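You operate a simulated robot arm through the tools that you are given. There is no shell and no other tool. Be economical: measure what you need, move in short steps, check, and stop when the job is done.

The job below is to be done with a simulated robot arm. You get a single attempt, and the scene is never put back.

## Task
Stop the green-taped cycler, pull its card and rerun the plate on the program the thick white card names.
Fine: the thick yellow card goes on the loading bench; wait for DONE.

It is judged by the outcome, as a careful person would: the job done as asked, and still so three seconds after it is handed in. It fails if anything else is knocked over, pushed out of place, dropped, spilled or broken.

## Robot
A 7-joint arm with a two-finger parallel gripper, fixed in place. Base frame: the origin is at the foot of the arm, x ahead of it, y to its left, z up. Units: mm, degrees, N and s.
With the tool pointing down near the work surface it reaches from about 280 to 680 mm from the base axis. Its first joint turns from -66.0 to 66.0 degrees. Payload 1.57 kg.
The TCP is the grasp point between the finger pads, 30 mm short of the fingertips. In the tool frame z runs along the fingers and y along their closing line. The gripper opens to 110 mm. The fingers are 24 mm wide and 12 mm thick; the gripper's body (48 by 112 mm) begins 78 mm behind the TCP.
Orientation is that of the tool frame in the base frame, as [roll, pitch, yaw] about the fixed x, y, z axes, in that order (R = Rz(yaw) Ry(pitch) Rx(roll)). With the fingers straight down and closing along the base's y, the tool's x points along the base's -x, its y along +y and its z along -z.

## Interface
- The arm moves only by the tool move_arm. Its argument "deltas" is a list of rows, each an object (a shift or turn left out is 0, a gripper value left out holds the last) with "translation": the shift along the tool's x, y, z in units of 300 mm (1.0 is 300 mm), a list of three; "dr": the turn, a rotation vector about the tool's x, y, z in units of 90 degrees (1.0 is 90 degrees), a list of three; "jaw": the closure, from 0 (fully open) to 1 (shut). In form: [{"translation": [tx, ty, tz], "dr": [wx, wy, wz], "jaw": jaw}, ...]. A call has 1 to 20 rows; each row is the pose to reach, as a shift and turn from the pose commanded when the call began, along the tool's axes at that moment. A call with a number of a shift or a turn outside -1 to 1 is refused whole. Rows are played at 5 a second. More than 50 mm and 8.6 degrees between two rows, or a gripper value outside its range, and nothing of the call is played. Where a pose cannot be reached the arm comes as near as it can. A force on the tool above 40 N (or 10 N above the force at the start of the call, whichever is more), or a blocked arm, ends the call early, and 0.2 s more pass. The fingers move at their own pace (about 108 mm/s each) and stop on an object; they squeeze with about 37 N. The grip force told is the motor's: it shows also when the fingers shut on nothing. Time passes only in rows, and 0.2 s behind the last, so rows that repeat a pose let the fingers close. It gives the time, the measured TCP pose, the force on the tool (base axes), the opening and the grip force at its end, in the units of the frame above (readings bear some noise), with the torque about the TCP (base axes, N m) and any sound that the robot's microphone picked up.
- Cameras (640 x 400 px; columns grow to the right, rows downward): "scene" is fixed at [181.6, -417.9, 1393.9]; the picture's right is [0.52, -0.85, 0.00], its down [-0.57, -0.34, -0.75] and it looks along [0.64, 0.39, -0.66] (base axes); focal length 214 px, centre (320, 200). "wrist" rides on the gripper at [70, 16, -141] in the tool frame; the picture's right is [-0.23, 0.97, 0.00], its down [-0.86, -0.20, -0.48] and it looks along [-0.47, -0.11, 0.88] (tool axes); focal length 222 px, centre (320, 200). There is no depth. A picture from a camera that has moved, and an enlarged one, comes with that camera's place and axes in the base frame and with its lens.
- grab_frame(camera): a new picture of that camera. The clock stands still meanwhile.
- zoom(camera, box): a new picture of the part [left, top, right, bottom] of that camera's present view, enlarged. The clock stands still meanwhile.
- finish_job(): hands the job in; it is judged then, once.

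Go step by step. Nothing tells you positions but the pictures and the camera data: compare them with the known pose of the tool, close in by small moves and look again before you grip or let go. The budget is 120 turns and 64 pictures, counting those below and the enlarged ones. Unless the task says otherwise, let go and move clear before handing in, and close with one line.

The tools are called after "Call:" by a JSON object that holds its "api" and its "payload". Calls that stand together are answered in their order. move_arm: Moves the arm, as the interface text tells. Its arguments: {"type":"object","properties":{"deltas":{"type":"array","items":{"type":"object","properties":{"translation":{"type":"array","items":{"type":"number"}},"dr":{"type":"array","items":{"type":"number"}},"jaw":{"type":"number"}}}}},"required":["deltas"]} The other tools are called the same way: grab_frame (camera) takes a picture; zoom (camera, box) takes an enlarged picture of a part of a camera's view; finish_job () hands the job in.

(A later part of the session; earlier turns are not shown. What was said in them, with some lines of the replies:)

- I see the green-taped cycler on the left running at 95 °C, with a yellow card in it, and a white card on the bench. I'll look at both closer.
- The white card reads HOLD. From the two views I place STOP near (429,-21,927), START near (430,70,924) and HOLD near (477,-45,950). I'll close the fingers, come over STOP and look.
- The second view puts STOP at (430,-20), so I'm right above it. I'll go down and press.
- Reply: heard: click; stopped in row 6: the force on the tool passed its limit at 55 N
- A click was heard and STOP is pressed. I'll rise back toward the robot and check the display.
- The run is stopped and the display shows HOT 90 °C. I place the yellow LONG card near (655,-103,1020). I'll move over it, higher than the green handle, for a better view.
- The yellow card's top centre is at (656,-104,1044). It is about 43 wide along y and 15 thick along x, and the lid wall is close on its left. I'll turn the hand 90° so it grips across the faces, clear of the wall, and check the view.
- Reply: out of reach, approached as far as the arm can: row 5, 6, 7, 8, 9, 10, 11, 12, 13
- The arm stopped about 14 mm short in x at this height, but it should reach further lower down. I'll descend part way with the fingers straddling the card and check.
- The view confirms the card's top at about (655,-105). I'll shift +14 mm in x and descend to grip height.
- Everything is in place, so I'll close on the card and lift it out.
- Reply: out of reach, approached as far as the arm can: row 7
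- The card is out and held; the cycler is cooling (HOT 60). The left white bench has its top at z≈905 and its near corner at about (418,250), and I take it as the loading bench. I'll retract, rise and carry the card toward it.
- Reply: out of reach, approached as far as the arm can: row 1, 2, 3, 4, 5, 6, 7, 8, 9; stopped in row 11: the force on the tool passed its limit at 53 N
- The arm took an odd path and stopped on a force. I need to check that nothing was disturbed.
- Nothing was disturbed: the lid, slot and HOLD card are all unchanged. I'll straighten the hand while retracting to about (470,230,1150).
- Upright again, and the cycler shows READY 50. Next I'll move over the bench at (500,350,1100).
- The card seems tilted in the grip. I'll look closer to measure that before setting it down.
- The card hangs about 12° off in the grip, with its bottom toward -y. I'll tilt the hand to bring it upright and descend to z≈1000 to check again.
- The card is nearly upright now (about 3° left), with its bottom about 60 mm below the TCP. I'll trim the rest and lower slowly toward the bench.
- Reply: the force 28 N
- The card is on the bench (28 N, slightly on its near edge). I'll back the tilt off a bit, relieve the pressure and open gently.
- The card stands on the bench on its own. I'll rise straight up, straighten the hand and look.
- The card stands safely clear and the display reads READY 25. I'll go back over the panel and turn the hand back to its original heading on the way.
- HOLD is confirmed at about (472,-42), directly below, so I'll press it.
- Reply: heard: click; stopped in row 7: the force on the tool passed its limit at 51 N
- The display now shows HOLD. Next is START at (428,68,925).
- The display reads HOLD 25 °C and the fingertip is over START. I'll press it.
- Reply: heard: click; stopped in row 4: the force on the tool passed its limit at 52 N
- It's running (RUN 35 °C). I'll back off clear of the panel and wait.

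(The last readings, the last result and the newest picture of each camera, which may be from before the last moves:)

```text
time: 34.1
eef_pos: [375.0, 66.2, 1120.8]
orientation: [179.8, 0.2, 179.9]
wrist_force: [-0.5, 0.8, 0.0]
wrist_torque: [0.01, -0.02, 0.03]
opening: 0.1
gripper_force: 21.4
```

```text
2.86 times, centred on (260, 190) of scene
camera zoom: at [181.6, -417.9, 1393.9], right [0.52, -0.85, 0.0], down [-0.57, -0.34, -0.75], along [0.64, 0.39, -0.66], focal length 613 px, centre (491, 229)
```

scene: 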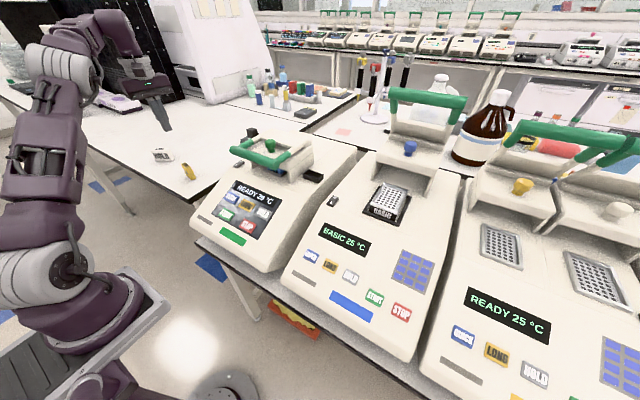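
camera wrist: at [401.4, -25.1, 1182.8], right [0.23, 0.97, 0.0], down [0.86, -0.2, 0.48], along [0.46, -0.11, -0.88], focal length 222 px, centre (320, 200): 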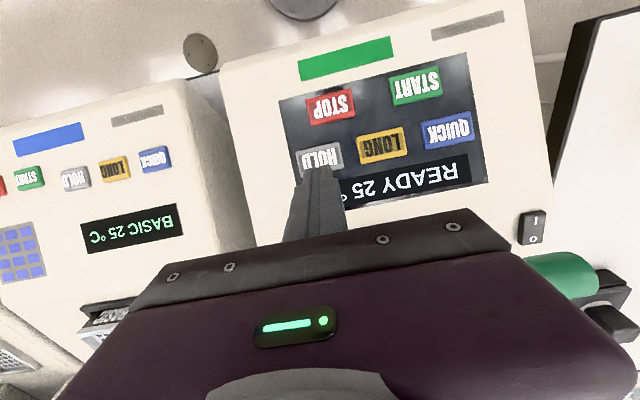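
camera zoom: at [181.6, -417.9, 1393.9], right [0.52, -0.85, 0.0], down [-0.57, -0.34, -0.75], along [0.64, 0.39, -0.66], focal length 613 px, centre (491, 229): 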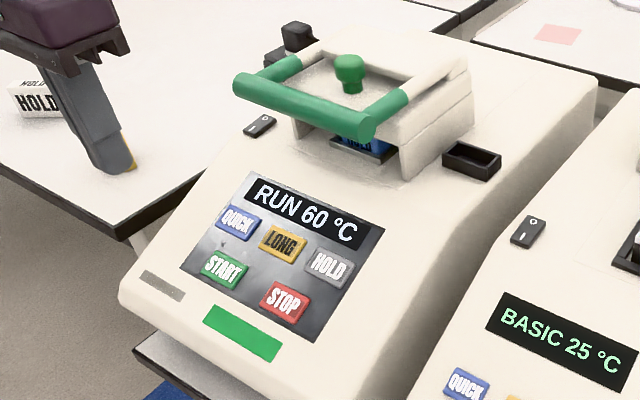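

It's heating normally, at RUN 60 °C. I'll keep waiting.

Call:
{"api": "move_arm", "payload": {"deltas": [{}, {}, {}, {}, {}, {}, {}, {}, {}, {}, {}, {}, {}, {}, {}, {}, {}, {}, {}, {}]}}

Call:
{"api": "move_arm", "payload": {"deltas": [{}, {}, {}, {}, {}, {}, {}, {}, {}, {}, {}, {}, {}, {}, {}, {}, {}, {}, {}, {}]}}

Call:
{"api": "move_arm", "payload": {"deltas": [{}, {}, {}, {}, {}, {}, {}, {}, {}, {}, {}, {}, {}, {}, {}, {}, {}, {}, {}, {}]}}

Call:
{"api": "zoom", "payload": {"camera": "scene", "box": [180, 120, 340, 260]}}

```text
time: 38.3
eef_pos: [374.3, 67.1, 1122.2]
orientation: [179.9, 0.3, 179.9]
wrist_force: [0.0, 0.2, 0.1]
wrist_torque: [0.01, 0.0, 0.02]
opening: 0.0
gripper_force: 21.8
```

```text
time: 42.5
eef_pos: [374.6, 66.3, 1122.3]
orientation: [179.9, 0.3, 179.9]
wrist_force: [-0.3, 0.1, 0.2]
wrist_torque: [-0.01, 0.0, -0.01]
opening: 0.1
gripper_force: 22.1
```

```text
time: 46.7
eef_pos: [375.4, 68.4, 1122.6]
orientation: [179.9, 0.4, 179.9]
wrist_force: [0.2, 0.7, 0.6]
wrist_torque: [0.0, 0.01, 0.01]
opening: 0.0
gripper_force: 21.0
```

```text
2.86 times, centred on (260, 190) of scene
camera zoom: at [181.6, -417.9, 1393.9], right [0.52, -0.85, 0.0], down [-0.57, -0.34, -0.75], along [0.64, 0.39, -0.66], focal length 613 px, centre (491, 229)
```

zoom: 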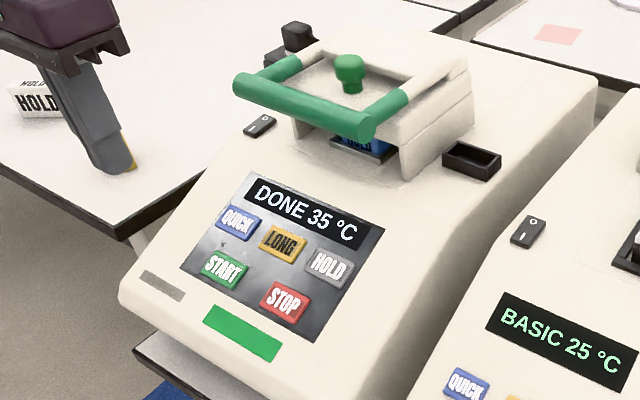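

The display shows DONE, the yellow LONG card stands on the left bench, and the arm is clear of everything. I'm handing in.

Call:
{"api": "finish_job", "payload": {}}

```text
The job is handed in.
```

I stopped the green-taped cycler and stood its yellow LONG card on the left white bench, which I took to be the loading bench since nothing was labelled. I then reran the plate on HOLD, and the display reached DONE.
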